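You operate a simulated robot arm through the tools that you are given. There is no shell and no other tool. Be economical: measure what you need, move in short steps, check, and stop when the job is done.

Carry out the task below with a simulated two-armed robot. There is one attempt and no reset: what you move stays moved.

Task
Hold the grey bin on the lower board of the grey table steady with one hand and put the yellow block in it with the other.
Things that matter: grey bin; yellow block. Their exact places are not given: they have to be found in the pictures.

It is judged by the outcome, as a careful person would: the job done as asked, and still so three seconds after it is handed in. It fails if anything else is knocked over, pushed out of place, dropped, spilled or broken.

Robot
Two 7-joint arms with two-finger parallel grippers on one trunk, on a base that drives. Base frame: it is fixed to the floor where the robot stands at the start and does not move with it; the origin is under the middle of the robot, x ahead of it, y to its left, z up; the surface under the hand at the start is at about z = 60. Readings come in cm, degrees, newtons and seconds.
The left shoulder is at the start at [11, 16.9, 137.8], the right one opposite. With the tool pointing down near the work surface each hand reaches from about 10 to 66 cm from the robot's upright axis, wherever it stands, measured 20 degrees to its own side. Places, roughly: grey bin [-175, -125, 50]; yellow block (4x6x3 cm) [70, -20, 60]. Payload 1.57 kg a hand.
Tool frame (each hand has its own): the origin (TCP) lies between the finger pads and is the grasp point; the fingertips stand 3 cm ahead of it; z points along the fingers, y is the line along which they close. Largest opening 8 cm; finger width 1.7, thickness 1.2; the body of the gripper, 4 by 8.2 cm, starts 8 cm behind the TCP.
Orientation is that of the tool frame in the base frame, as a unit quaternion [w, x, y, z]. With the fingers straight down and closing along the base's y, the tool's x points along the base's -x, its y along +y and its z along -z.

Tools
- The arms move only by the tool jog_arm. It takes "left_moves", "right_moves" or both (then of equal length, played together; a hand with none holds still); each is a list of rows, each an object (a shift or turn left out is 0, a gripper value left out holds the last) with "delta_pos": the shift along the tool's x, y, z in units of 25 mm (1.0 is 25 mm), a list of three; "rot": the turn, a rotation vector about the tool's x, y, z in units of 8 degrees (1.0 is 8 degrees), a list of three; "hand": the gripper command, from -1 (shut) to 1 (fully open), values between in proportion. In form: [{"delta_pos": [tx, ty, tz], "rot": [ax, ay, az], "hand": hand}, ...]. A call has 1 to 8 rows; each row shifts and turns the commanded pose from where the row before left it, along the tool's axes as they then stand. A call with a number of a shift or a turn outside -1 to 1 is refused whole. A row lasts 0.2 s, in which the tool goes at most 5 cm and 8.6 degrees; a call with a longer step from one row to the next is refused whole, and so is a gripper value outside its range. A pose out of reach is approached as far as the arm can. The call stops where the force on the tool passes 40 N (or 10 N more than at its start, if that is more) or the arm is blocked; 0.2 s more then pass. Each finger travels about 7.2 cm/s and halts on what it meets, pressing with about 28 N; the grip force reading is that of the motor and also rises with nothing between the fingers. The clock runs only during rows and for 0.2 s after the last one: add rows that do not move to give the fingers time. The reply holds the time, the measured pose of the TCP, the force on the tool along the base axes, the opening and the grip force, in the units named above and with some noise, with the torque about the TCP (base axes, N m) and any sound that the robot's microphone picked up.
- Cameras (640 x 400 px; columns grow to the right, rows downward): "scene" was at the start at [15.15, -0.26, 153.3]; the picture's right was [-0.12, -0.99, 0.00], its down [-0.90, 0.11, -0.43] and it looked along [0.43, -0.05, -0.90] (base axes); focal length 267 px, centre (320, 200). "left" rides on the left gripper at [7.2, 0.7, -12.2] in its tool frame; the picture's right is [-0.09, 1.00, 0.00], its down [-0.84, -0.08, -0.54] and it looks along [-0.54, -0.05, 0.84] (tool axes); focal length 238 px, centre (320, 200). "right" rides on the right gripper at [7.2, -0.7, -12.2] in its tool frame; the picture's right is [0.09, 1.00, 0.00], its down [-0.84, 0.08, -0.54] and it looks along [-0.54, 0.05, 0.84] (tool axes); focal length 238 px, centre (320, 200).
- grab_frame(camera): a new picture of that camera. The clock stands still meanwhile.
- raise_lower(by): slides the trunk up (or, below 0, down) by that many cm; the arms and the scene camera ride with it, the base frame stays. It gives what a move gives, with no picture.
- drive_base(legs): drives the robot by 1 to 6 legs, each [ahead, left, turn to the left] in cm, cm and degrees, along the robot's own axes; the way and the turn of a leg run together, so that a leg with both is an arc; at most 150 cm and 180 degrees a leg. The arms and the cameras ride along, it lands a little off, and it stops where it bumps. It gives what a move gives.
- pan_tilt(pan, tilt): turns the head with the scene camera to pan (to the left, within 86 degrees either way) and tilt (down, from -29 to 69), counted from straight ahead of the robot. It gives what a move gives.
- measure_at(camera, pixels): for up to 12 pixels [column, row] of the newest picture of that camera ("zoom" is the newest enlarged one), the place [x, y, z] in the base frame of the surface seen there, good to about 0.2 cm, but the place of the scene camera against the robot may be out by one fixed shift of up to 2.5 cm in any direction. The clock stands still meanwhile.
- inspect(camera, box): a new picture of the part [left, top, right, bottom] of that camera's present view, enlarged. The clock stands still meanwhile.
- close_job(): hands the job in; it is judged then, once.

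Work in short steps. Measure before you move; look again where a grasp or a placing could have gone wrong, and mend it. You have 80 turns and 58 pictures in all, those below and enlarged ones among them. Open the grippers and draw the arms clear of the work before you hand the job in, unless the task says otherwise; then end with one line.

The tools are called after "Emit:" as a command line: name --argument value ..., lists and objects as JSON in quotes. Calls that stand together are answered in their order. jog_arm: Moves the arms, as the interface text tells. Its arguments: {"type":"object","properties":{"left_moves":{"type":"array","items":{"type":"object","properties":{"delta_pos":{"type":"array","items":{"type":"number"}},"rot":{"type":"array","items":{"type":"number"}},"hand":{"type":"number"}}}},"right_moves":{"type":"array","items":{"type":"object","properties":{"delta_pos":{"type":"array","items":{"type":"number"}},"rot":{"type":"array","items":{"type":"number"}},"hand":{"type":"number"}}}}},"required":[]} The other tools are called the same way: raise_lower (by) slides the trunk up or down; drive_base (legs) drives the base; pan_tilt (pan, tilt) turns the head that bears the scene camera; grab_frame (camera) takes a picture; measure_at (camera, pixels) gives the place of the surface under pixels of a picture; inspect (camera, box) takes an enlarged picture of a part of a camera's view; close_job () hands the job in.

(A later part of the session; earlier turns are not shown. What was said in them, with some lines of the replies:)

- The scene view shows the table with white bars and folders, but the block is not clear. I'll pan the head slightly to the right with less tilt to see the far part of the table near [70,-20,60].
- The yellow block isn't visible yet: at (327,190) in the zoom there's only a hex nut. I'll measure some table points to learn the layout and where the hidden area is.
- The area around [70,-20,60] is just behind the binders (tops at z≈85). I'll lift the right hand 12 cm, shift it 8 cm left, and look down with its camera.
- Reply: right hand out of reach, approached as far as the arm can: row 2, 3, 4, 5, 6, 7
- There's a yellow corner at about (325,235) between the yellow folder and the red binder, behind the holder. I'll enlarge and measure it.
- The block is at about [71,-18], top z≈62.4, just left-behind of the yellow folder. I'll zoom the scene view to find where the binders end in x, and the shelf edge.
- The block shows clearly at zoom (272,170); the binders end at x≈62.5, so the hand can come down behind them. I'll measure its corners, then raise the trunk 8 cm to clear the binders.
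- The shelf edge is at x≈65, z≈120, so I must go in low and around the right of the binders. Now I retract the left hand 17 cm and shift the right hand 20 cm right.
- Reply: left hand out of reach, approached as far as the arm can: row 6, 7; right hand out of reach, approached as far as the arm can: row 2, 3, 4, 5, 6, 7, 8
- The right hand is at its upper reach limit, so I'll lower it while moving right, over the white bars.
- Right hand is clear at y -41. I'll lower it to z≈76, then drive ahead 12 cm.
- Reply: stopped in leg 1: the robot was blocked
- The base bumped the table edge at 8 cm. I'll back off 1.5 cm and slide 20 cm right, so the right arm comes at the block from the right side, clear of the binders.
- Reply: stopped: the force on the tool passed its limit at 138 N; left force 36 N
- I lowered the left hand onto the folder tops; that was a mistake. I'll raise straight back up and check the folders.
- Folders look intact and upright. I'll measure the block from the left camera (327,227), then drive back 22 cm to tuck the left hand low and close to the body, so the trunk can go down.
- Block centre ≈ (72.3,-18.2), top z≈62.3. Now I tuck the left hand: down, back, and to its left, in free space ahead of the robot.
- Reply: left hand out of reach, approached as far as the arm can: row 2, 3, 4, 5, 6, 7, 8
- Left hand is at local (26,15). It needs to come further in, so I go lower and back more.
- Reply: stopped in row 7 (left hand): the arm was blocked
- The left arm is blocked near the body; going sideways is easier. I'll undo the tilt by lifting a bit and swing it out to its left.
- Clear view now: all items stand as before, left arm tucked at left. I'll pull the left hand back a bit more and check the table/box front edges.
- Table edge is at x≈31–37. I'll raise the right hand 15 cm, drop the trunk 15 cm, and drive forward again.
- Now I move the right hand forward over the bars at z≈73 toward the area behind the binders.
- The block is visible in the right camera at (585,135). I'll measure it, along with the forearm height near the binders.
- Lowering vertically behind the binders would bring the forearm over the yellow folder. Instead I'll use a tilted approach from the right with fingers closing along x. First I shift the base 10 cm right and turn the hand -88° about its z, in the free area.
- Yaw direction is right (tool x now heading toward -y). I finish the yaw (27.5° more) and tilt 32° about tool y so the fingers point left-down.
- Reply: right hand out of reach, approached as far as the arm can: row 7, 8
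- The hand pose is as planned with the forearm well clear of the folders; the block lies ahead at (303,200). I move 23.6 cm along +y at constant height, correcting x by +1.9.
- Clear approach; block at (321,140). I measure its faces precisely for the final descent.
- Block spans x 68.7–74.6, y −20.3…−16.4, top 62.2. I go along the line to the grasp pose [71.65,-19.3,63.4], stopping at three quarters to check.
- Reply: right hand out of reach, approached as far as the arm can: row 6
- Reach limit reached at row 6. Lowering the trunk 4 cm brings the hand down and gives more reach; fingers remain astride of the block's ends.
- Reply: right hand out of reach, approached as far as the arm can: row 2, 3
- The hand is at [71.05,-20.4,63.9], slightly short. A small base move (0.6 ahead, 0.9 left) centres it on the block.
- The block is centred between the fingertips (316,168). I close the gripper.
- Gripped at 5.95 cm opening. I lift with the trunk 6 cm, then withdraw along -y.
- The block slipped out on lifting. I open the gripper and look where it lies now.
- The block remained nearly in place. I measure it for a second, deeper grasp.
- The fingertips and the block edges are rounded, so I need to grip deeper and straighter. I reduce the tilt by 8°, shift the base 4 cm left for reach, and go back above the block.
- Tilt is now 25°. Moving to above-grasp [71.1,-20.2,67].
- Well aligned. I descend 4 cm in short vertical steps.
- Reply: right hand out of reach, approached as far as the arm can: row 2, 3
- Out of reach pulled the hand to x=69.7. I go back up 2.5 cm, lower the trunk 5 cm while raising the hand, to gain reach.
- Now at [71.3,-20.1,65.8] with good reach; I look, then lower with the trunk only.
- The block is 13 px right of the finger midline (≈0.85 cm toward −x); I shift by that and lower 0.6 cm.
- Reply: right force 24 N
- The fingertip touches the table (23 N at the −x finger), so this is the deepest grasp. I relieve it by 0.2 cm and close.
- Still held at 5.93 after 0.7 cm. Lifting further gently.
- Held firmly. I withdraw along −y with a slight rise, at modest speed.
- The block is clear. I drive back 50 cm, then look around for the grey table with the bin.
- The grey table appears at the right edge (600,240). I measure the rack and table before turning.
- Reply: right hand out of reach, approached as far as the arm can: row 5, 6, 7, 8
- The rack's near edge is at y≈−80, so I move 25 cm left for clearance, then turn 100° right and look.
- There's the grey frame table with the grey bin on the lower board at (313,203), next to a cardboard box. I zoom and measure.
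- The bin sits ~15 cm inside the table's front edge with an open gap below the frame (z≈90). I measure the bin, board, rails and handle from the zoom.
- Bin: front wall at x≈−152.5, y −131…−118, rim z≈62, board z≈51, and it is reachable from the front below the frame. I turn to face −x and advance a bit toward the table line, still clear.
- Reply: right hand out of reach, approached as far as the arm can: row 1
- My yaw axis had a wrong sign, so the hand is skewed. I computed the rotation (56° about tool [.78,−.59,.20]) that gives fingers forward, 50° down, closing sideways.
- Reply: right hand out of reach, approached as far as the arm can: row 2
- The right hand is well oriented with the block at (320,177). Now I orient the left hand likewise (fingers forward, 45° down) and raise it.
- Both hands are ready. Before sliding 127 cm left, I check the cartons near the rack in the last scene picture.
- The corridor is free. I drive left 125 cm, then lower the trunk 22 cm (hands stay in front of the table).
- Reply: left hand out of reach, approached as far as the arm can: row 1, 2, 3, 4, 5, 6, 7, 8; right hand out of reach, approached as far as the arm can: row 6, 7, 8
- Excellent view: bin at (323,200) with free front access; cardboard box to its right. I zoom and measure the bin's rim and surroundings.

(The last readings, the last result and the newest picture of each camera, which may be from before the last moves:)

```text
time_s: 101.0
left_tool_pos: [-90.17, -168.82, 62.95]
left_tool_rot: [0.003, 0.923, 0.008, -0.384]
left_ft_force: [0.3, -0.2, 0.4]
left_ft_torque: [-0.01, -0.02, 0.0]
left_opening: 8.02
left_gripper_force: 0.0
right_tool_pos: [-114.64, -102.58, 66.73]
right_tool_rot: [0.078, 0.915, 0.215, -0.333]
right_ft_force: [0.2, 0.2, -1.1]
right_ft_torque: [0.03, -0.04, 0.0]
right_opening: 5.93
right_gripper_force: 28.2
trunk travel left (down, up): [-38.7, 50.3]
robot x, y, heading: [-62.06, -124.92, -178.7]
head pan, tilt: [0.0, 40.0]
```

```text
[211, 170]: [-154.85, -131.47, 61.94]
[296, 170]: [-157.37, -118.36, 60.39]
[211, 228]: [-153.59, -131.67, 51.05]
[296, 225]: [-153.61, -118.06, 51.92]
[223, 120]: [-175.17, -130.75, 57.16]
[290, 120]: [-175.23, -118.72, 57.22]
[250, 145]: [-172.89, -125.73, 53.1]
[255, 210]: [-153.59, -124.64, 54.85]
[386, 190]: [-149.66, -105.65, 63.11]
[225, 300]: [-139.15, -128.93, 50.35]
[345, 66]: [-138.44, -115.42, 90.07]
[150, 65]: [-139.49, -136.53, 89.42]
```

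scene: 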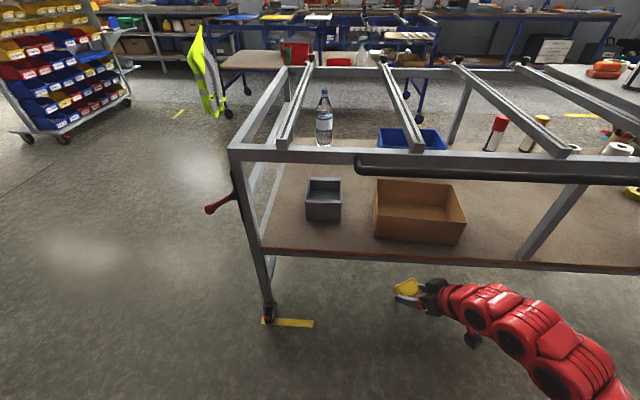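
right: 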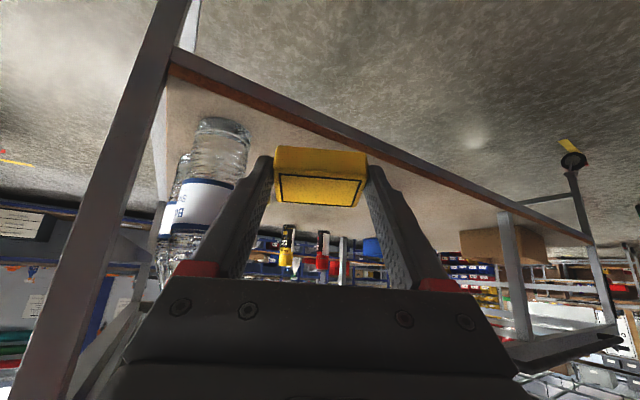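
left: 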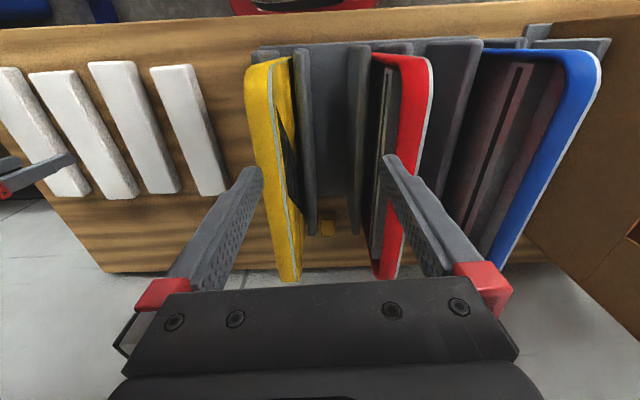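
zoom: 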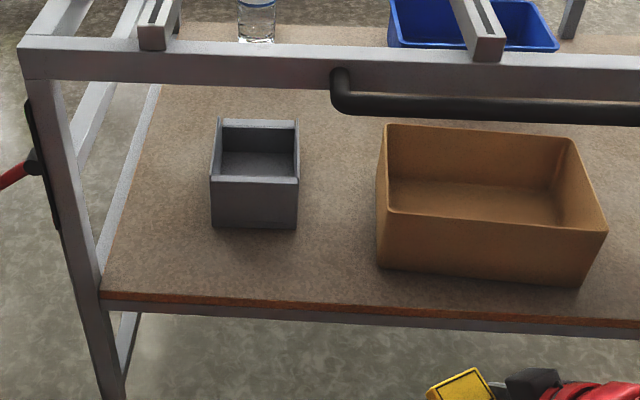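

Bin: front wall x≈−153.6, sides y −131.6/−118.2, rim z≈62; rail at x≈−139, z≈88–91. I'll enter at a shallower angle (35° down) with lower shoulders: lower the trunk 22 cm more, then re-aim both hands.

Emit:
raise_lower --by -22

Emit:
jog_arm --left_moves '[{"delta_pos": [-0.4, -0.6, 0.4], "rot": [0, -0.65, 0]}, {"delta_pos": [-0.4, -0.6, 0.4], "rot": [0, -0.6, 0]}, {"delta_pos": [-0.9, -0.6, 0]}, {"delta_pos": [-1, -0.6, 0]}, {"delta_pos": [-1, -0.6, -0.2]}, {"delta_pos": [-1, -0.6, -0.2]}, {"delta_pos": [-1, -0.6, -0.2]}, {"delta_pos": [-1, -0.6, -0.2]}]' --right_moves '[{"delta_pos": [-0.64, 0, -0.6], "rot": [0, -1, 0]}, {"delta_pos": [-0.7, 0, -0.55], "rot": [0, -0.87, 0]}, {"delta_pos": [-0.8, 0, -0.5]}, {"delta_pos": [-0.8, 0, -0.5]}, {"delta_pos": [-0.8, 0, -0.5]}, {"delta_pos": [-0.8, 0, -0.5]}, {"delta_pos": [-0.8, 0, -0.5]}, {"delta_pos": [-0.8, 0, -0.5]}]'

```text
time_s: 103.4
left_tool_pos: [-90.2, -168.79, 41.0]
left_tool_rot: [0.003, 0.923, 0.008, -0.385]
left_ft_force: [0.6, 0.6, 0.0]
left_ft_torque: [-0.01, -0.02, -0.02]
left_opening: 8.01
left_gripper_force: 0.0
right_tool_pos: [-114.65, -102.64, 44.9]
right_tool_rot: [0.076, 0.915, 0.214, -0.332]
right_ft_force: [0.2, 0.5, -1.8]
right_ft_torque: [0.06, -0.03, -0.03]
right_opening: 5.95
right_gripper_force: 27.7
trunk travel left (down, up): [-16.7, 72.3]
robot x, y, heading: [-62.02, -124.96, -178.8]
head pan, tilt: [0.0, 40.0]
```

```text
time_s: 105.2
left_tool_pos: [-97.16, -169.95, 49.39]
left_tool_rot: [0.004, 0.886, 0.009, -0.463]
left_ft_force: [-0.8, 0.1, -0.2]
left_ft_torque: [-0.01, 0.01, 0.0]
left_opening: 7.99
left_gripper_force: 0.1
left hand out of reach, approached as far as the arm can: row 1, 2, 3, 4, 5, 6, 7, 8
right_tool_pos: [-117.31, -101.69, 63.1]
right_tool_rot: [0.103, 0.864, 0.202, -0.449]
right_ft_force: [-0.1, -0.6, -0.5]
right_ft_torque: [0.0, -0.03, 0.01]
right_opening: 5.98
right_gripper_force: 28.6
right hand out of reach, approached as far as the arm can: row 1, 2, 3
trunk travel left (down, up): [-16.7, 72.3]
robot x, y, heading: [-62.22, -124.87, -179.2]
head pan, tilt: [0.0, 40.0]
```

The left arm needs to be more extended. I move it forward and inward first, then up.

Emit:
jog_arm --left_moves '[{"delta_pos": [-0.55, -0.8, 0.8]}, {"delta_pos": [-0.55, -0.8, 0.8]}, {"delta_pos": [-0.55, -0.8, 0.8]}, {"delta_pos": [-0.55, -0.8, 0.8]}, {"delta_pos": [-0.55, -0.8, 0.8]}, {"delta_pos": [-0.55, -0.8, 0.8]}, {"delta_pos": [-0.55, -0.8, 0.8]}, {"delta_pos": [-0.55, -0.8, 0.8]}]'

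Emit:
jog_arm --left_moves '[{"delta_pos": [-0.7, -0.6, -0.4]}, {"delta_pos": [-0.7, -0.6, -0.4]}, {"delta_pos": [-0.7, -0.6, -0.4]}, {"delta_pos": [-0.7, -0.6, -0.4]}, {"delta_pos": [-0.7, -0.6, -0.4]}, {"delta_pos": [-0.7, 0, -0.4]}, {"delta_pos": [-0.7, 0, -0.4]}, {"delta_pos": [-0.7, 0, -0.4]}]' --right_moves '[{"delta_pos": [-0.5, 0, -0.35]}, {"delta_pos": [-0.5, 0, -0.35]}, {"delta_pos": [-0.5, 0, -0.35]}, {"delta_pos": [-0.5, 0, -0.35]}, {}, {}, {}, {}]'

Emit:
grab_frame --camera "scene"

```text
time_s: 107.0
left_tool_pos: [-116.58, -161.19, 48.93]
left_tool_rot: [0.005, 0.886, 0.008, -0.463]
left_ft_force: [-1.1, -0.6, 0.3]
left_ft_torque: [0.02, -0.03, 0.0]
left_opening: 7.97
left_gripper_force: 0.0
left hand out of reach, approached as far as the arm can: row 1, 2, 3, 4, 5, 7
right_tool_pos: [-117.35, -101.8, 63.14]
right_tool_rot: [0.104, 0.864, 0.203, -0.449]
right_ft_force: [-0.2, 0.0, -1.0]
right_ft_torque: [0.02, -0.01, -0.02]
right_opening: 5.94
right_gripper_force: 27.9
trunk travel left (down, up): [-16.7, 72.3]
robot x, y, heading: [-62.21, -124.83, -178.9]
head pan, tilt: [0.0, 40.0]
```

```text
time_s: 108.8
left_tool_pos: [-120.2, -158.51, 61.01]
left_tool_rot: [0.005, 0.887, 0.008, -0.462]
left_ft_force: [0.1, 0.5, 0.3]
left_ft_torque: [-0.01, 0.01, 0.02]
left_opening: 7.98
left_gripper_force: 0.1
left hand out of reach, approached as far as the arm can: row 1, 2, 3, 4, 5
right_tool_pos: [-117.14, -101.59, 69.29]
right_tool_rot: [0.103, 0.865, 0.202, -0.448]
right_ft_force: [0.4, -0.9, -1.7]
right_ft_torque: [0.01, -0.03, 0.01]
right_opening: 5.92
right_gripper_force: 28.4
trunk travel left (down, up): [-16.7, 72.3]
robot x, y, heading: [-62.07, -125.12, -179.0]
head pan, tilt: [0.0, 40.0]
```

```text
13 pictures are left
```

scene: 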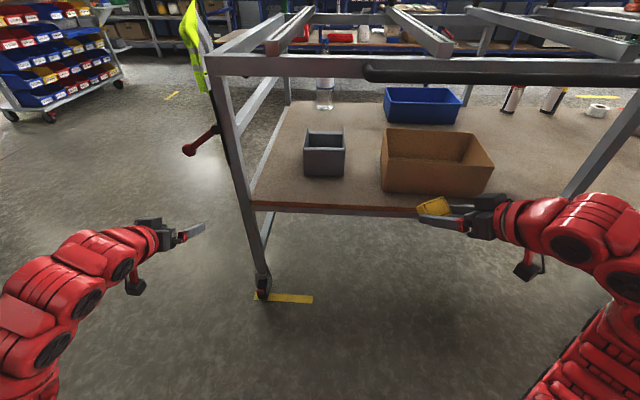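

Both hands are in view. The left wrist needs a better angle, so I shift the base 19 cm right, turn it 15° left, and counter-rotate both hands to keep their aim.

Emit:
drive_base --legs '[[0, -19, 0], [0, 0, 14]]'

Emit:
jog_arm --left_moves '[{"rot": [0.77, 0, 0.54]}, {"rot": [0.77, 0, 0.54]}, {"delta_pos": [0, -0.8, 0]}, {"delta_pos": [0, -0.8, 0]}, {"delta_pos": [0, -0.8, 0]}, {"delta_pos": [0, -0.8, 0]}, {"delta_pos": [0, -0.8, 0]}, {}]' --right_moves '[{"rot": [0.6, 0, 0.42]}, {"rot": [0.6, 0, 0.42]}, {}, {}, {}, {}, {}, {}]'

```text
time_s: 111.2
left_tool_pos: [-110.66, -152.99, 61.0]
left_tool_rot: [0.06, 0.879, 0.115, -0.458]
left_ft_force: [-0.2, 0.4, -0.1]
left_ft_torque: [-0.03, 0.03, 0.01]
left_opening: 8.01
left_gripper_force: 0.0
right_tool_pos: [-121.55, -97.09, 69.3]
right_tool_rot: [0.157, 0.833, 0.307, -0.433]
right_ft_force: [0.0, 0.5, -1.4]
right_ft_torque: [0.01, -0.02, -0.03]
right_opening: 5.96
right_gripper_force: 28.4
trunk travel left (down, up): [-16.7, 72.3]
robot x, y, heading: [-62.73, -106.44, -164.6]
head pan, tilt: [0.0, 40.0]
```

```text
time_s: 113.0
left_tool_pos: [-111.78, -145.41, 61.57]
left_tool_rot: [0.0, 0.886, -0.001, -0.463]
left_ft_force: [-0.2, 0.3, -0.4]
left_ft_torque: [-0.03, -0.02, -0.01]
left_opening: 7.99
left_gripper_force: 0.1
left hand out of reach, approached as far as the arm can: row 6, 7
right_tool_pos: [-121.61, -97.14, 69.25]
right_tool_rot: [0.113, 0.86, 0.22, -0.447]
right_ft_force: [0.1, 0.1, -1.1]
right_ft_torque: [-0.02, -0.05, 0.01]
right_opening: 5.94
right_gripper_force: 28.5
trunk travel left (down, up): [-16.7, 72.3]
robot x, y, heading: [-62.56, -106.7, -165.0]
head pan, tilt: [0.0, 40.0]
```

Left hand now aims straight at −x. I move it inward to y≈−131, slightly forward and up, still before the table.

Emit:
jog_arm --left_moves '[{"delta_pos": [-0.5, -0.7, 0.29]}, {"delta_pos": [-0.5, -0.7, 0.29]}, {"delta_pos": [-0.5, -0.7, 0.29]}, {"delta_pos": [-0.5, -0.7, 0.29]}, {"delta_pos": [-0.5, -0.7, 0.29]}, {"delta_pos": [-0.5, -0.7, 0.29]}, {"delta_pos": [-0.5, -0.7, 0.29]}, {"delta_pos": [-0.5, -0.7, 0.29]}]'

```text
time_s: 114.8
left_tool_pos: [-122.02, -131.41, 66.23]
left_tool_rot: [0.0, 0.887, 0.0, -0.462]
left_ft_force: [0.3, 0.4, 0.5]
left_ft_torque: [0.02, 0.02, 0.0]
left_opening: 8.0
left_gripper_force: 0.1
right_tool_pos: [-121.49, -97.12, 69.32]
right_tool_rot: [0.112, 0.86, 0.219, -0.448]
right_ft_force: [0.0, -0.4, -1.8]
right_ft_torque: [0.01, -0.08, 0.0]
right_opening: 5.94
right_gripper_force: 27.7
trunk travel left (down, up): [-16.7, 72.3]
robot x, y, heading: [-62.67, -106.33, -164.9]
head pan, tilt: [0.0, 40.0]
```

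I advance the base 13 cm (hands still in front of the bin), then check with both views.

Emit:
drive_base --legs '[[13, 0, 0]]'

Emit:
jog_arm --left_moves '[{"delta_pos": [-0.4, -0.7, 0.57]}, {"delta_pos": [-0.4, -0.6, 0.57]}, {"delta_pos": [-0.4, 0, 0.57]}, {"delta_pos": [-0.4, 0, 0.57]}, {"delta_pos": [-0.4, 0, 0.57]}, {"delta_pos": [-0.4, 0, 0.57]}, {}]'

Emit:
grab_frame --camera "left"

Emit:
grab_frame --camera "scene"

```text
time_s: 116.0
left_tool_pos: [-134.3, -134.8, 66.26]
left_tool_rot: [0.001, 0.887, 0.001, -0.462]
left_ft_force: [0.1, 0.3, -0.3]
left_ft_torque: [0.01, 0.02, 0.01]
left_opening: 8.0
left_gripper_force: 0.1
right_tool_pos: [-133.83, -100.58, 69.3]
right_tool_rot: [0.113, 0.859, 0.22, -0.447]
right_ft_force: [0.3, 0.2, -1.3]
right_ft_torque: [0.02, -0.03, 0.0]
right_opening: 5.95
right_gripper_force: 28.3
trunk travel left (down, up): [-16.7, 72.3]
robot x, y, heading: [-75.16, -109.86, -165.0]
head pan, tilt: [0.0, 40.0]
```

```text
time_s: 117.6
left_tool_pos: [-144.76, -131.52, 66.34]
left_tool_rot: [0.001, 0.887, 0.0, -0.462]
left_ft_force: [0.6, -0.1, 0.3]
left_ft_torque: [-0.02, -0.02, -0.01]
left_opening: 8.0
left_gripper_force: 0.1
right_tool_pos: [-133.73, -100.43, 69.34]
right_tool_rot: [0.113, 0.859, 0.221, -0.447]
right_ft_force: [-0.5, -0.4, -1.2]
right_ft_torque: [0.02, -0.01, -0.04]
right_opening: 5.92
right_gripper_force: 27.7
trunk travel left (down, up): [-16.7, 72.3]
robot x, y, heading: [-75.12, -110.04, -164.9]
head pan, tilt: [0.0, 40.0]
```

```text
12 pictures are left
```

left: 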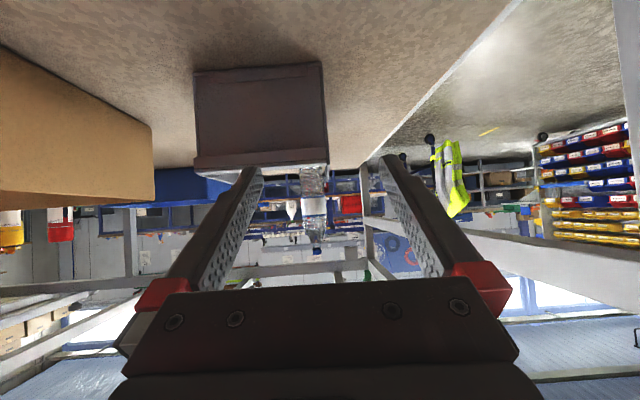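

```text
11 pictures are left
```

scene: 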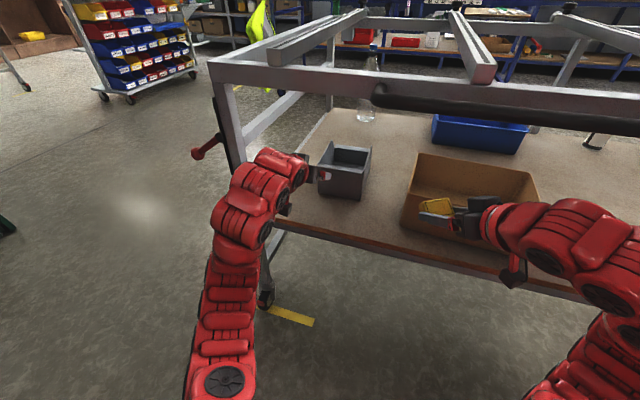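

The left camera sees the bin front (195–328, 65–170). I measure rim corners in the hand's own frame, which has no offset.

Emit:
measure_at --camera "left" --pixels '[[198, 75], [322, 68], [198, 150], [325, 145], [198, 163], [326, 155], [260, 158], [260, 110], [150, 150], [235, 180]]'

Emit:
measure_at --camera "scene" --pixels '[[319, 168], [362, 172], [332, 146], [370, 150], [345, 160], [410, 180], [315, 95], [371, 92]]'

```text
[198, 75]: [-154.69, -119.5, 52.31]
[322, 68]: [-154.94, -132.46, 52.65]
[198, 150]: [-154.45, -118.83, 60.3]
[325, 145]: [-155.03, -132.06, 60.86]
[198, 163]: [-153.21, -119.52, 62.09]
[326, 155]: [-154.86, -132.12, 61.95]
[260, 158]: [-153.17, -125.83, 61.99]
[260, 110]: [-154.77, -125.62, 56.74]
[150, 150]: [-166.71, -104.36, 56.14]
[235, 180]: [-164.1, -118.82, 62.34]
```

```text
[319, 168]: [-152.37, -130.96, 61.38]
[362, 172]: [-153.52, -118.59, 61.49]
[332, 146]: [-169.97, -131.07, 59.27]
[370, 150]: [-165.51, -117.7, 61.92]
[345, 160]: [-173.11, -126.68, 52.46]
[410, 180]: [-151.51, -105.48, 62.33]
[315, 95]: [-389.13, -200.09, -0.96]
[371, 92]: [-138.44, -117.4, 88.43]
```

Bin in hand frame: y −132.3…−118.9, rim z≈62.6, front rim x≈−153.2. I advance the left hand over the left wall (fingers open, straddling) and then lower it to z≈62.5.

Emit:
jog_arm --left_moves '[{"delta_pos": [-0.46, 0.1, 0.655], "hand": 1}, {"delta_pos": [-0.46, 0, 0.655]}, {"delta_pos": [-0.46, 0, 0.655]}, {"delta_pos": [-0.46, 0, 0.655]}, {"delta_pos": [-0.46, 0, 0.655]}, {"delta_pos": [-0.46, 0, 0.655]}, {"delta_pos": [-0.4, 0, 0.56]}, {}]'

Emit:
grab_frame --camera "left"

```text
time_s: 119.4
left_tool_pos: [-158.49, -131.89, 66.36]
left_tool_rot: [0.001, 0.886, 0.001, -0.463]
left_ft_force: [-0.9, -0.3, 0.2]
left_ft_torque: [0.0, -0.01, -0.03]
left_opening: 8.0
left_gripper_force: 0.0
right_tool_pos: [-133.94, -100.58, 69.28]
right_tool_rot: [0.113, 0.86, 0.22, -0.447]
right_ft_force: [0.1, -0.6, -2.4]
right_ft_torque: [0.04, -0.04, 0.02]
right_opening: 5.94
right_gripper_force: 28.2
trunk travel left (down, up): [-16.7, 72.3]
robot x, y, heading: [-75.01, -109.8, -164.7]
head pan, tilt: [0.0, 40.0]
```

```text
10 pictures are left
```

left: 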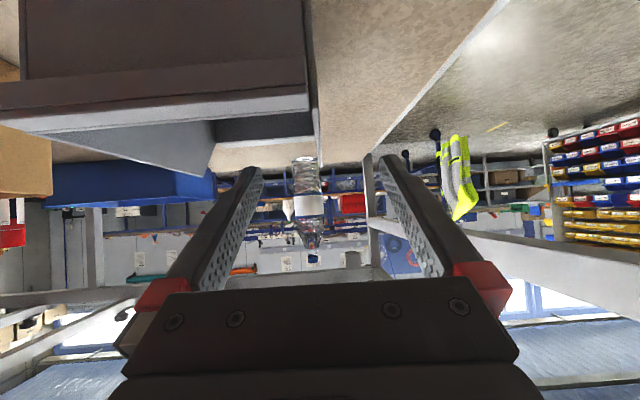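

The left wall runs at column ≈315, centred between the fingers. I lower 3.9 cm and close on the wall.

Emit:
jog_arm --left_moves '[{"delta_pos": [0.43, 0, 0.3]}, {"delta_pos": [0.43, 0, 0.3]}, {"delta_pos": [0.42, 0, 0.3]}, {"hand": 0.2}, {"hand": -0.4}, {"hand": -1}, {}, {}]'

Emit:
grab_frame --camera "left"

```text
time_s: 121.2
left_tool_pos: [-158.42, -131.89, 62.46]
left_tool_rot: [0.0, 0.887, 0.0, -0.462]
left_ft_force: [-1.2, 0.6, -0.4]
left_ft_torque: [-0.01, 0.12, 0.07]
left_opening: 0.38
left_gripper_force: 24.7
right_tool_pos: [-133.91, -100.43, 69.28]
right_tool_rot: [0.114, 0.859, 0.221, -0.447]
right_ft_force: [0.1, 0.0, -1.0]
right_ft_torque: [-0.01, -0.01, -0.03]
right_opening: 5.94
right_gripper_force: 28.0
trunk travel left (down, up): [-16.7, 72.3]
robot x, y, heading: [-74.93, -109.68, -165.0]
head pan, tilt: [0.0, 40.0]
```

```text
9 pictures are left
```

left: 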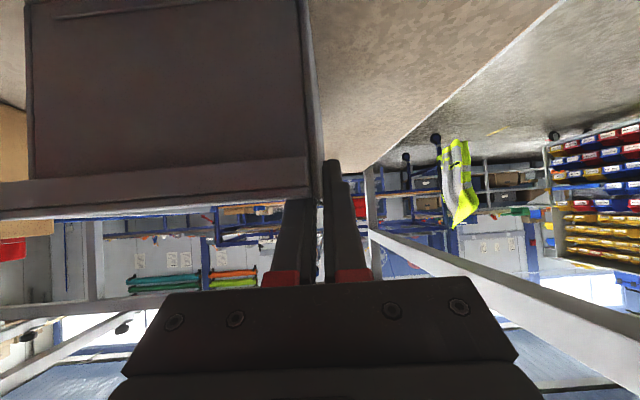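

The wall is pinched (opening 0.38), so the bin is held. I level the right hand by 13° to pass under the rail, and move it halfway along the line toward the bin.

Emit:
jog_arm --right_moves '[{"rot": [0, -0.81, 0]}, {"rot": [0, -0.81, 0]}, {"delta_pos": [-0.38, 0.228, 0.94]}, {"delta_pos": [-0.38, 0.228, 0.94]}, {"delta_pos": [-0.38, 0.228, 0.94]}, {"delta_pos": [-0.38, 0.228, 0.94]}, {"delta_pos": [-0.38, 0.228, 0.94]}, {"delta_pos": [-0.38, 0.228, 0.94]}]'

Emit:
grab_frame --camera "scene"

Emit:
grab_frame --camera "right"

```text
time_s: 123.0
left_tool_pos: [-158.58, -131.94, 62.45]
left_tool_rot: [0.001, 0.886, 0.0, -0.463]
left_ft_force: [-0.2, -1.4, 0.2]
left_ft_torque: [0.02, 0.17, 0.0]
left_opening: 0.38
left_gripper_force: 24.4
right_tool_pos: [-148.6, -108.87, 71.66]
right_tool_rot: [0.137, 0.804, 0.206, -0.541]
right_ft_force: [0.1, -0.6, -1.3]
right_ft_torque: [0.02, -0.06, -0.02]
right_opening: 5.92
right_gripper_force: 27.7
right hand out of reach, approached as far as the arm can: row 1, 2
trunk travel left (down, up): [-16.7, 72.3]
robot x, y, heading: [-74.69, -109.94, -165.2]
head pan, tilt: [0.0, 40.0]
```

```text
8 pictures are left
```

scene: 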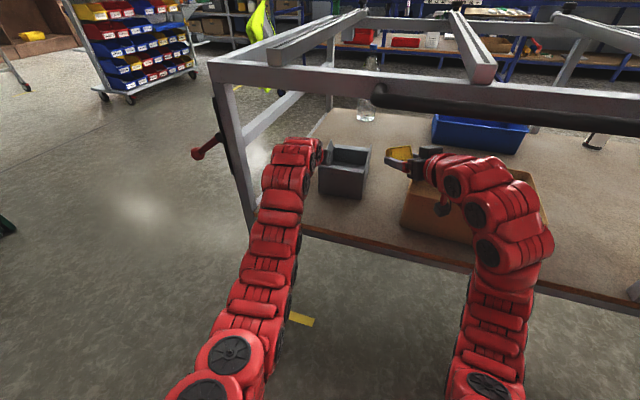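

```text
7 pictures are left
```

right: 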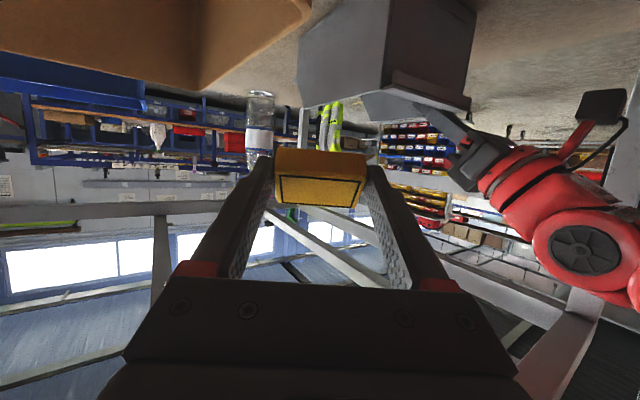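

The wrist is a bit close under the handle, so I lower 2.7 cm first, then continue most of the way to above the bin.

Emit:
jog_arm --right_moves '[{"delta_pos": [0.5, 0, 0.2]}, {"delta_pos": [0.5, 0, 0.2]}, {"delta_pos": [-0.4, 0.415, 0.986]}, {"delta_pos": [-0.4, 0.415, 0.986]}, {"delta_pos": [-0.4, 0.415, 0.986]}, {"delta_pos": [-0.4, 0.415, 0.986]}, {"delta_pos": [-0.4, 0.415, 0.986]}, {}]'

Emit:
grab_frame --camera "scene"

```text
time_s: 124.8
left_tool_pos: [-158.5, -131.82, 62.49]
left_tool_rot: [0.001, 0.887, 0.0, -0.463]
left_ft_force: [-0.9, -0.4, 0.9]
left_ft_torque: [0.05, -0.07, -0.03]
left_opening: 0.39
left_gripper_force: 24.4
right_tool_pos: [-157.48, -119.9, 68.68]
right_tool_rot: [0.136, 0.803, 0.206, -0.542]
right_ft_force: [-0.5, 0.2, -1.2]
right_ft_torque: [0.02, -0.03, 0.0]
right_opening: 5.95
right_gripper_force: 27.9
trunk travel left (down, up): [-16.7, 72.3]
robot x, y, heading: [-74.78, -110.0, -165.1]
head pan, tilt: [0.0, 40.0]
```

```text
6 pictures are left
```

scene: 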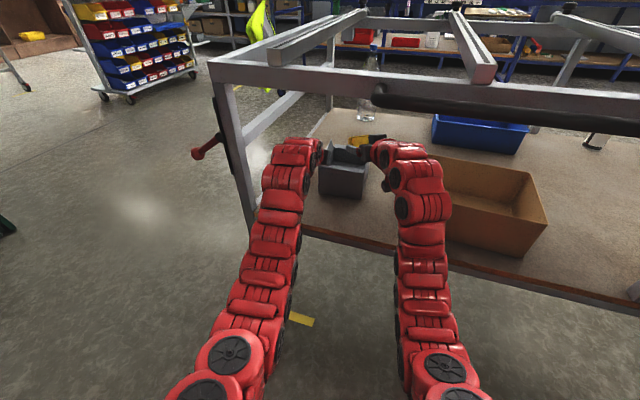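

The block is over the bin's right edge. I move the last 5 cm to the bin centre and lower about 4 cm into it.

Emit:
jog_arm --right_moves '[{"delta_pos": [-0.33, 0.335, 0.82]}, {"delta_pos": [-0.33, 0.335, 0.82]}, {"delta_pos": [0.4, 0, 0.16]}, {"delta_pos": [0.4, 0, 0.16]}, {"delta_pos": [0.4, 0, 0.16]}, {"delta_pos": [0.35, 0, 0.14]}, {}]'

Emit:
inspect --camera "scene" --box '[260, 110, 460, 235]'

Emit:
grab_frame --camera "right"

```text
time_s: 126.4
left_tool_pos: [-158.5, -131.84, 62.4]
left_tool_rot: [0.001, 0.887, 0.001, -0.463]
left_ft_force: [-0.3, -0.8, 0.8]
left_ft_torque: [0.02, 0.11, -0.01]
left_opening: 0.33
left_gripper_force: 24.6
right_tool_pos: [-160.84, -123.43, 64.44]
right_tool_rot: [0.137, 0.804, 0.206, -0.541]
right_ft_force: [-0.2, -0.2, -1.0]
right_ft_torque: [0.01, -0.03, -0.01]
right_opening: 5.94
right_gripper_force: 27.7
trunk travel left (down, up): [-16.7, 72.3]
robot x, y, heading: [-75.01, -109.56, -165.0]
head pan, tilt: [0.0, 40.0]
```

```text
3.20 times, centred on (360, 172) of scene
```

zoom: 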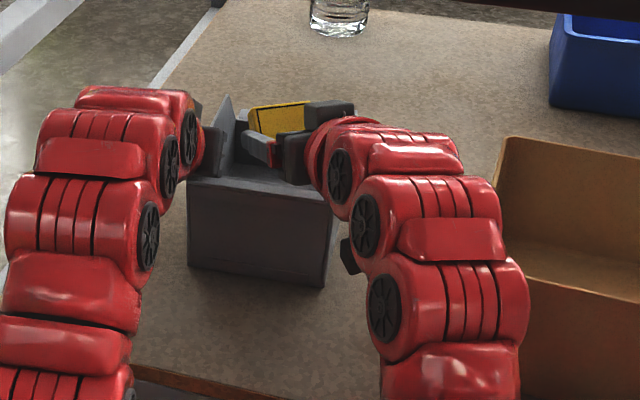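

```text
4 pictures are left
```

right: 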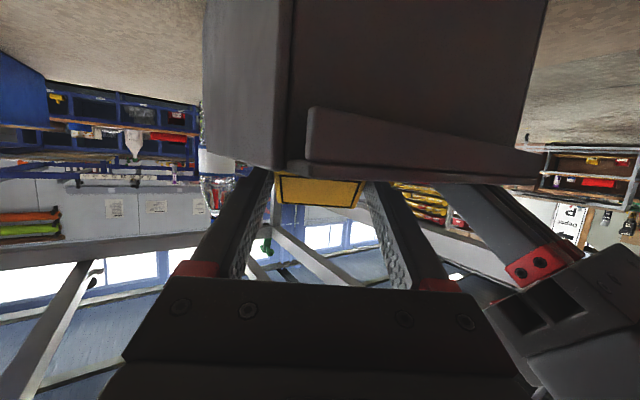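

The block is partly below the rim, centred in the bin. I shift 0.7 cm further from the right wall, lower 1.7 cm more, and release with a limited opening.

Emit:
jog_arm --right_moves '[{"delta_pos": [0, 0.3, 0]}, {"delta_pos": [0.32, 0, 0.13]}, {"delta_pos": [0.32, 0, 0.13]}, {}, {"hand": 0.65}, {"hand": 0.7}, {}]'

Emit:
grab_frame --camera "right"

```text
time_s: 128.0
left_tool_pos: [-158.47, -131.87, 62.47]
left_tool_rot: [-0.001, 0.887, -0.001, -0.463]
left_ft_force: [-0.9, 2.2, 0.0]
left_ft_torque: [-0.09, 0.17, 0.18]
left_opening: 0.36
left_gripper_force: 24.2
right_tool_pos: [-160.38, -124.08, 63.02]
right_tool_rot: [0.137, 0.803, 0.206, -0.542]
right_ft_force: [0.4, -3.5, 5.0]
right_ft_torque: [0.29, 0.01, 0.02]
right_opening: 6.53
right_gripper_force: 0.2
trunk travel left (down, up): [-16.7, 72.3]
robot x, y, heading: [-74.92, -109.93, -164.7]
head pan, tilt: [0.0, 40.0]
```

```text
3 pictures are left
```

right: 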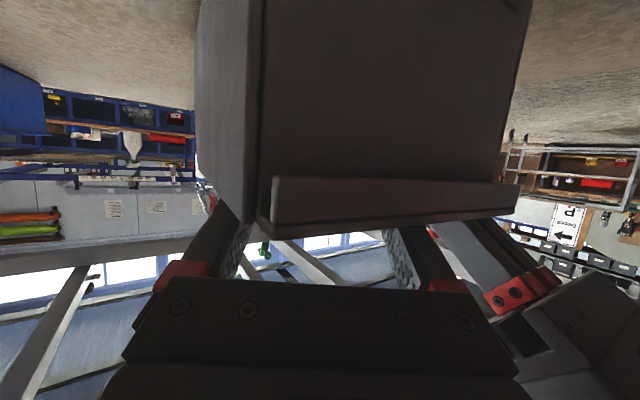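

The block is released (grip 0.2) and has dropped below the rim; the finger lightly touches the right wall. I raise the right hand straight up ~5.5 cm and check.

Emit:
jog_arm --right_moves '[{"delta_pos": [-0.3, 0.05, -0.12], "hand": 0.55}, {"delta_pos": [-0.4, 0, -0.16]}, {"delta_pos": [-0.5, 0, -0.2]}, {"delta_pos": [-0.5, 0, -0.2]}, {"delta_pos": [-0.4, 0, -0.16]}, {}]'

```text
time_s: 129.4
left_tool_pos: [-158.5, -131.92, 62.47]
left_tool_rot: [0.002, 0.887, 0.002, -0.463]
left_ft_force: [-0.5, 1.0, 0.0]
left_ft_torque: [-0.01, -0.06, -0.01]
left_opening: 0.37
left_gripper_force: 24.6
right_tool_pos: [-160.35, -124.01, 68.46]
right_tool_rot: [0.136, 0.804, 0.206, -0.541]
right_ft_force: [-0.3, 0.1, -0.3]
right_ft_torque: [-0.04, -0.02, -0.01]
right_opening: 6.17
right_gripper_force: 0.0
trunk travel left (down, up): [-16.7, 72.3]
robot x, y, heading: [-74.79, -109.81, -164.9]
head pan, tilt: [0.0, 40.0]
```

Right hand is clear and empty (force −0.3 N vs −1.2 before). I retract it along the way it came.

Emit:
jog_arm --right_moves '[{"delta_pos": [0.4, -0.415, -0.986]}, {"delta_pos": [0.4, -0.415, -0.986]}, {"delta_pos": [0.4, -0.415, -0.986]}, {"delta_pos": [0.4, -0.415, -0.986]}, {"delta_pos": [0.4, -0.415, -0.986]}, {"delta_pos": [0.4, -0.415, -0.986]}, {}]'

Emit:
jog_arm --right_moves '[{"delta_pos": [0.38, -0.228, -0.94]}, {"delta_pos": [0.38, -0.228, -0.94]}, {"delta_pos": [0.38, -0.228, -0.94]}, {"delta_pos": [0.38, -0.228, -0.94]}, {"delta_pos": [0.38, -0.228, -0.94]}, {"delta_pos": [0.38, -0.228, -0.94]}, {"hand": 1}, {}]'

Emit:
inspect --camera "scene" --box '[260, 110, 460, 235]'

```text
time_s: 131.0
left_tool_pos: [-158.5, -131.81, 62.46]
left_tool_rot: [0.0, 0.887, 0.0, -0.463]
left_ft_force: [0.1, 0.0, 0.0]
left_ft_torque: [0.0, 0.07, 0.01]
left_opening: 0.36
left_gripper_force: 24.6
right_tool_pos: [-149.16, -110.84, 68.59]
right_tool_rot: [0.136, 0.804, 0.206, -0.541]
right_ft_force: [0.2, -0.6, -0.6]
right_ft_torque: [-0.04, 0.0, 0.0]
right_opening: 6.19
right_gripper_force: 0.1
trunk travel left (down, up): [-16.7, 72.3]
robot x, y, heading: [-74.59, -109.92, -164.9]
head pan, tilt: [0.0, 40.0]
```

```text
time_s: 132.8
left_tool_pos: [-158.47, -131.89, 62.38]
left_tool_rot: [0.001, 0.887, 0.0, -0.463]
left_ft_force: [-0.7, 0.8, 0.6]
left_ft_torque: [0.02, 0.01, -0.02]
left_opening: 0.4
left_gripper_force: 24.5
right_tool_pos: [-138.78, -100.66, 69.11]
right_tool_rot: [0.136, 0.804, 0.205, -0.541]
right_ft_force: [0.1, -0.2, -0.7]
right_ft_torque: [0.03, 0.05, 0.01]
right_opening: 7.98
right_gripper_force: 0.1
right hand out of reach, approached as far as the arm can: row 6
trunk travel left (down, up): [-16.7, 72.3]
robot x, y, heading: [-75.04, -109.65, -165.0]
head pan, tilt: [0.0, 40.0]
```

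```text
3.20 times, centred on (360, 172) of scene
```

zoom: 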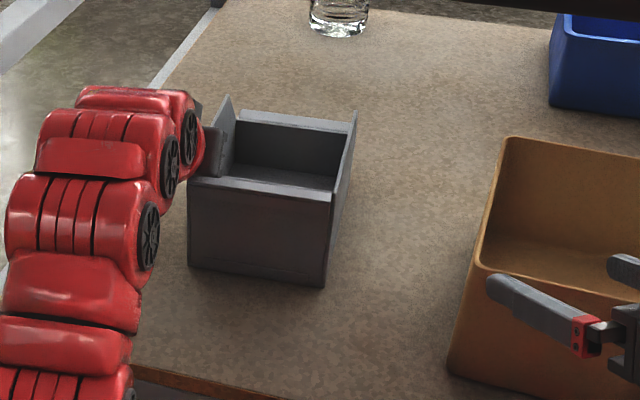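

The block is out of sight inside the bin (nothing on the board around it) and the bin is unmoved. Now I open the left hand, lift it 4 cm and withdraw.

Emit:
jog_arm --left_moves '[{"hand": 0}, {"hand": 0}, {"hand": 0}, {"delta_pos": [-0.43, 0, -0.3]}, {"delta_pos": [-0.43, 0, -0.3]}, {"delta_pos": [-0.43, 0, -0.3]}, {}]'

Emit:
jog_arm --left_moves '[{"delta_pos": [0.46, 0, -0.655]}, {"delta_pos": [0.46, 0, -0.655]}, {"delta_pos": [0.46, 0, -0.655]}, {"delta_pos": [0.46, 0, -0.655]}, {"delta_pos": [0.46, 0, -0.655]}, {"delta_pos": [0.46, 0, -0.655]}, {"delta_pos": [0.46, 0, -0.655]}, {"delta_pos": [0.46, 0, -0.655]}]'

Emit:
drive_base --legs '[[-20, 0, 0]]'

Emit:
raise_lower --by 60

Emit:
inspect --camera "scene" --box '[220, 80, 480, 280]'

```text
time_s: 134.4
left_tool_pos: [-158.55, -131.87, 66.4]
left_tool_rot: [0.001, 0.886, 0.001, -0.463]
left_ft_force: [-0.1, -0.1, 0.0]
left_ft_torque: [-0.01, 0.02, -0.03]
left_opening: 4.02
left_gripper_force: 0.1
right_tool_pos: [-138.78, -100.8, 69.14]
right_tool_rot: [0.137, 0.804, 0.206, -0.541]
right_ft_force: [-1.0, -1.0, -0.4]
right_ft_torque: [-0.01, 0.02, 0.03]
right_opening: 7.98
right_gripper_force: 0.1
trunk travel left (down, up): [-16.7, 72.3]
robot x, y, heading: [-74.84, -109.76, -164.6]
head pan, tilt: [0.0, 40.0]
```

```text
time_s: 136.2
left_tool_pos: [-142.63, -131.92, 66.51]
left_tool_rot: [0.0, 0.886, 0.0, -0.464]
left_ft_force: [-0.4, 0.4, -0.1]
left_ft_torque: [-0.02, -0.01, 0.0]
left_opening: 3.98
left_gripper_force: 0.2
right_tool_pos: [-138.84, -100.84, 69.14]
right_tool_rot: [0.137, 0.804, 0.207, -0.54]
right_ft_force: [-0.5, -0.5, 0.4]
right_ft_torque: [0.0, 0.01, 0.01]
right_opening: 7.97
right_gripper_force: 0.1
trunk travel left (down, up): [-16.7, 72.3]
robot x, y, heading: [-75.04, -109.59, -164.7]
head pan, tilt: [0.0, 40.0]
```

```text
time_s: 137.8
left_tool_pos: [-123.66, -126.5, 66.46]
left_tool_rot: [-0.002, 0.886, -0.003, -0.463]
left_ft_force: [-0.5, 0.2, 0.1]
left_ft_torque: [0.0, 0.01, -0.02]
left_opening: 4.0
left_gripper_force: 0.0
right_tool_pos: [-119.53, -95.32, 69.15]
right_tool_rot: [0.136, 0.804, 0.204, -0.542]
right_ft_force: [-0.2, 0.2, -0.4]
right_ft_torque: [-0.04, -0.03, 0.0]
right_opening: 8.02
right_gripper_force: 0.0
trunk travel left (down, up): [-16.7, 72.3]
robot x, y, heading: [-55.82, -104.58, -165.2]
head pan, tilt: [0.0, 40.0]
```

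```text
refused: 60 is not a number from -40 to 40
```

```text
2.00 times, centred on (350, 180) of scene
```

zoom: 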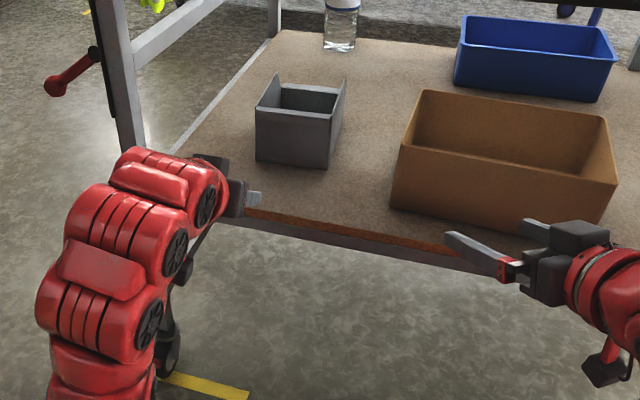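

All is upright. I back off a little more, open the left gripper fully, raise the trunk, and use the last picture to verify the block from above.

Emit:
drive_base --legs '[[-8, 0, 0]]'

Emit:
jog_arm --left_moves '[{"hand": 1}, {}, {}]'

Emit:
raise_lower --by 40

Emit:
raise_lower --by 32

Emit:
inspect --camera "scene" --box '[200, 100, 500, 340]'

```text
time_s: 138.9
left_tool_pos: [-117.12, -124.92, 66.48]
left_tool_rot: [-0.001, 0.886, -0.002, -0.464]
left_ft_force: [0.0, 0.3, -0.2]
left_ft_torque: [0.03, 0.02, 0.03]
left_opening: 3.98
left_gripper_force: 0.0
right_tool_pos: [-113.21, -93.83, 69.05]
right_tool_rot: [0.136, 0.804, 0.204, -0.542]
right_ft_force: [-0.2, 0.2, 0.6]
right_ft_torque: [-0.02, -0.01, -0.01]
right_opening: 7.99
right_gripper_force: 0.1
trunk travel left (down, up): [-16.7, 72.3]
robot x, y, heading: [-49.27, -103.08, -165.3]
head pan, tilt: [0.0, 40.0]
stopped in leg 1: the robot was blocked; the commanded pose is now the measured one
```

```text
time_s: 139.7
left_tool_pos: [-117.06, -125.0, 66.42]
left_tool_rot: [-0.001, 0.886, -0.002, -0.464]
left_ft_force: [1.0, 0.5, 1.3]
left_ft_torque: [-0.01, 0.03, 0.0]
left_opening: 7.97
left_gripper_force: 0.0
right_tool_pos: [-113.28, -93.94, 69.16]
right_tool_rot: [0.136, 0.804, 0.204, -0.541]
right_ft_force: [0.1, -0.5, 0.0]
right_ft_torque: [0.01, -0.02, -0.01]
right_opening: 7.99
right_gripper_force: 0.1
trunk travel left (down, up): [-16.7, 72.3]
robot x, y, heading: [-49.22, -103.03, -165.0]
head pan, tilt: [0.0, 40.0]
```

```text
time_s: 143.6
left_tool_pos: [-117.06, -124.99, 106.49]
left_tool_rot: [0.0, 0.886, -0.001, -0.464]
left_ft_force: [0.2, 0.8, 0.3]
left_ft_torque: [-0.01, 0.01, 0.02]
left_opening: 8.01
left_gripper_force: 0.0
right_tool_pos: [-113.18, -93.92, 109.12]
right_tool_rot: [0.136, 0.804, 0.205, -0.542]
right_ft_force: [0.3, 0.2, -0.4]
right_ft_torque: [0.01, 0.03, 0.0]
right_opening: 8.0
right_gripper_force: 0.1
trunk travel left (down, up): [-56.7, 32.3]
robot x, y, heading: [-49.42, -103.1, -164.9]
head pan, tilt: [0.0, 40.0]
```

```text
time_s: 146.7
left_tool_pos: [-120.75, -123.87, 136.81]
left_tool_rot: [-0.001, 0.892, -0.008, -0.452]
left_ft_force: [-0.6, -0.7, -0.4]
left_ft_torque: [-0.01, 0.0, 0.02]
left_opening: 8.01
left_gripper_force: 0.1
right_tool_pos: [-116.58, -92.88, 139.47]
right_tool_rot: [0.136, 0.812, 0.197, -0.532]
right_ft_force: [0.1, 1.0, -1.4]
right_ft_torque: [-0.01, -0.01, -0.01]
right_opening: 8.0
right_gripper_force: 0.0
trunk travel left (down, up): [-88.7, 0.3]
robot x, y, heading: [-49.42, -103.47, -165.5]
head pan, tilt: [0.0, 40.0]
```

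```text
1.67 times, centred on (350, 220) of scene
```

zoom: 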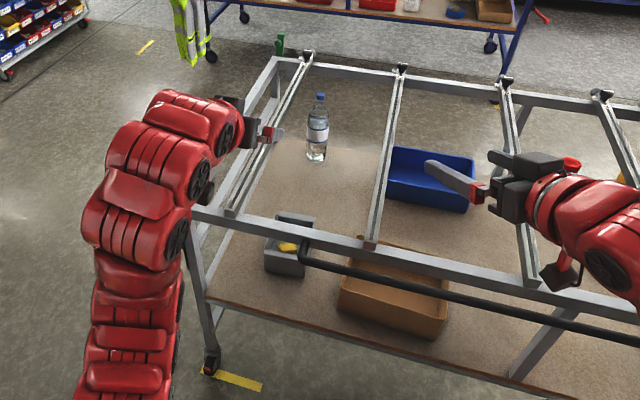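

The yellow block is visible inside the bin at (288,246). The base touched something behind and leans slightly, so I ease 3 cm forward and check the reading before handing in.

Emit:
drive_base --legs '[[3, 0, 0]]'

```text
time_s: 147.4
left_tool_pos: [-120.87, -122.77, 137.49]
left_tool_rot: [-0.004, 0.89, -0.015, -0.455]
left_ft_force: [-0.3, 0.5, -1.3]
left_ft_torque: [-0.03, -0.02, -0.01]
left_opening: 7.97
left_gripper_force: 0.1
right_tool_pos: [-116.29, -92.11, 139.93]
right_tool_rot: [0.134, 0.811, 0.192, -0.536]
right_ft_force: [0.3, -0.2, 0.0]
right_ft_torque: [-0.03, 0.02, 0.03]
right_opening: 8.0
right_gripper_force: 0.1
trunk travel left (down, up): [-88.7, 0.3]
robot x, y, heading: [-50.75, -103.71, -166.5]
head pan, tilt: [0.0, 40.0]
stopped in leg 1: the robot was blocked; the commanded pose is now the measured one
```

Forward is blocked too, so something near the raised torso is touching. I lower the trunk back 32 cm to free it, then ease forward.

Emit:
raise_lower --by -32

Emit:
drive_base --legs '[[3, 0, 0]]'

```text
time_s: 150.6
left_tool_pos: [-117.5, -124.14, 106.78]
left_tool_rot: [-0.005, 0.885, -0.01, -0.465]
left_ft_force: [-1.4, -0.7, 0.0]
left_ft_torque: [0.0, 0.02, 0.01]
left_opening: 7.99
left_gripper_force: 0.0
right_tool_pos: [-113.12, -93.12, 109.32]
right_tool_rot: [0.132, 0.804, 0.199, -0.545]
right_ft_force: [-0.2, -0.1, 0.4]
right_ft_torque: [0.01, 0.03, 0.0]
right_opening: 8.0
right_gripper_force: 0.1
trunk travel left (down, up): [-56.7, 32.3]
robot x, y, heading: [-49.77, -103.58, -166.1]
head pan, tilt: [0.0, 40.0]
```

```text
time_s: 151.4
left_tool_pos: [-120.27, -124.84, 106.73]
left_tool_rot: [-0.005, 0.886, -0.01, -0.464]
left_ft_force: [0.2, 0.1, -0.7]
left_ft_torque: [-0.01, 0.03, 0.01]
left_opening: 8.0
left_gripper_force: 0.2
right_tool_pos: [-116.05, -93.9, 109.18]
right_tool_rot: [0.131, 0.805, 0.198, -0.544]
right_ft_force: [-1.2, 0.1, -1.5]
right_ft_torque: [0.01, 0.01, 0.01]
right_opening: 7.99
right_gripper_force: 0.0
trunk travel left (down, up): [-56.7, 32.3]
robot x, y, heading: [-52.78, -104.07, -165.9]
head pan, tilt: [0.0, 40.0]
```

The robot stands free again, both hands are open and away from the bin, and the block lies in the bin. I hand in.

Emit:
close_job

```text
The job is handed in.
```

The yellow block is in the grey bin, seen there in the last picture; the left hand held the bin by its wall while the right hand put the block in, though along the way the block slipped once on the worktop, the left hand pressed on the folder tops (they looked intact afterwards), and the base backed into something unseen behind it that I could not check.
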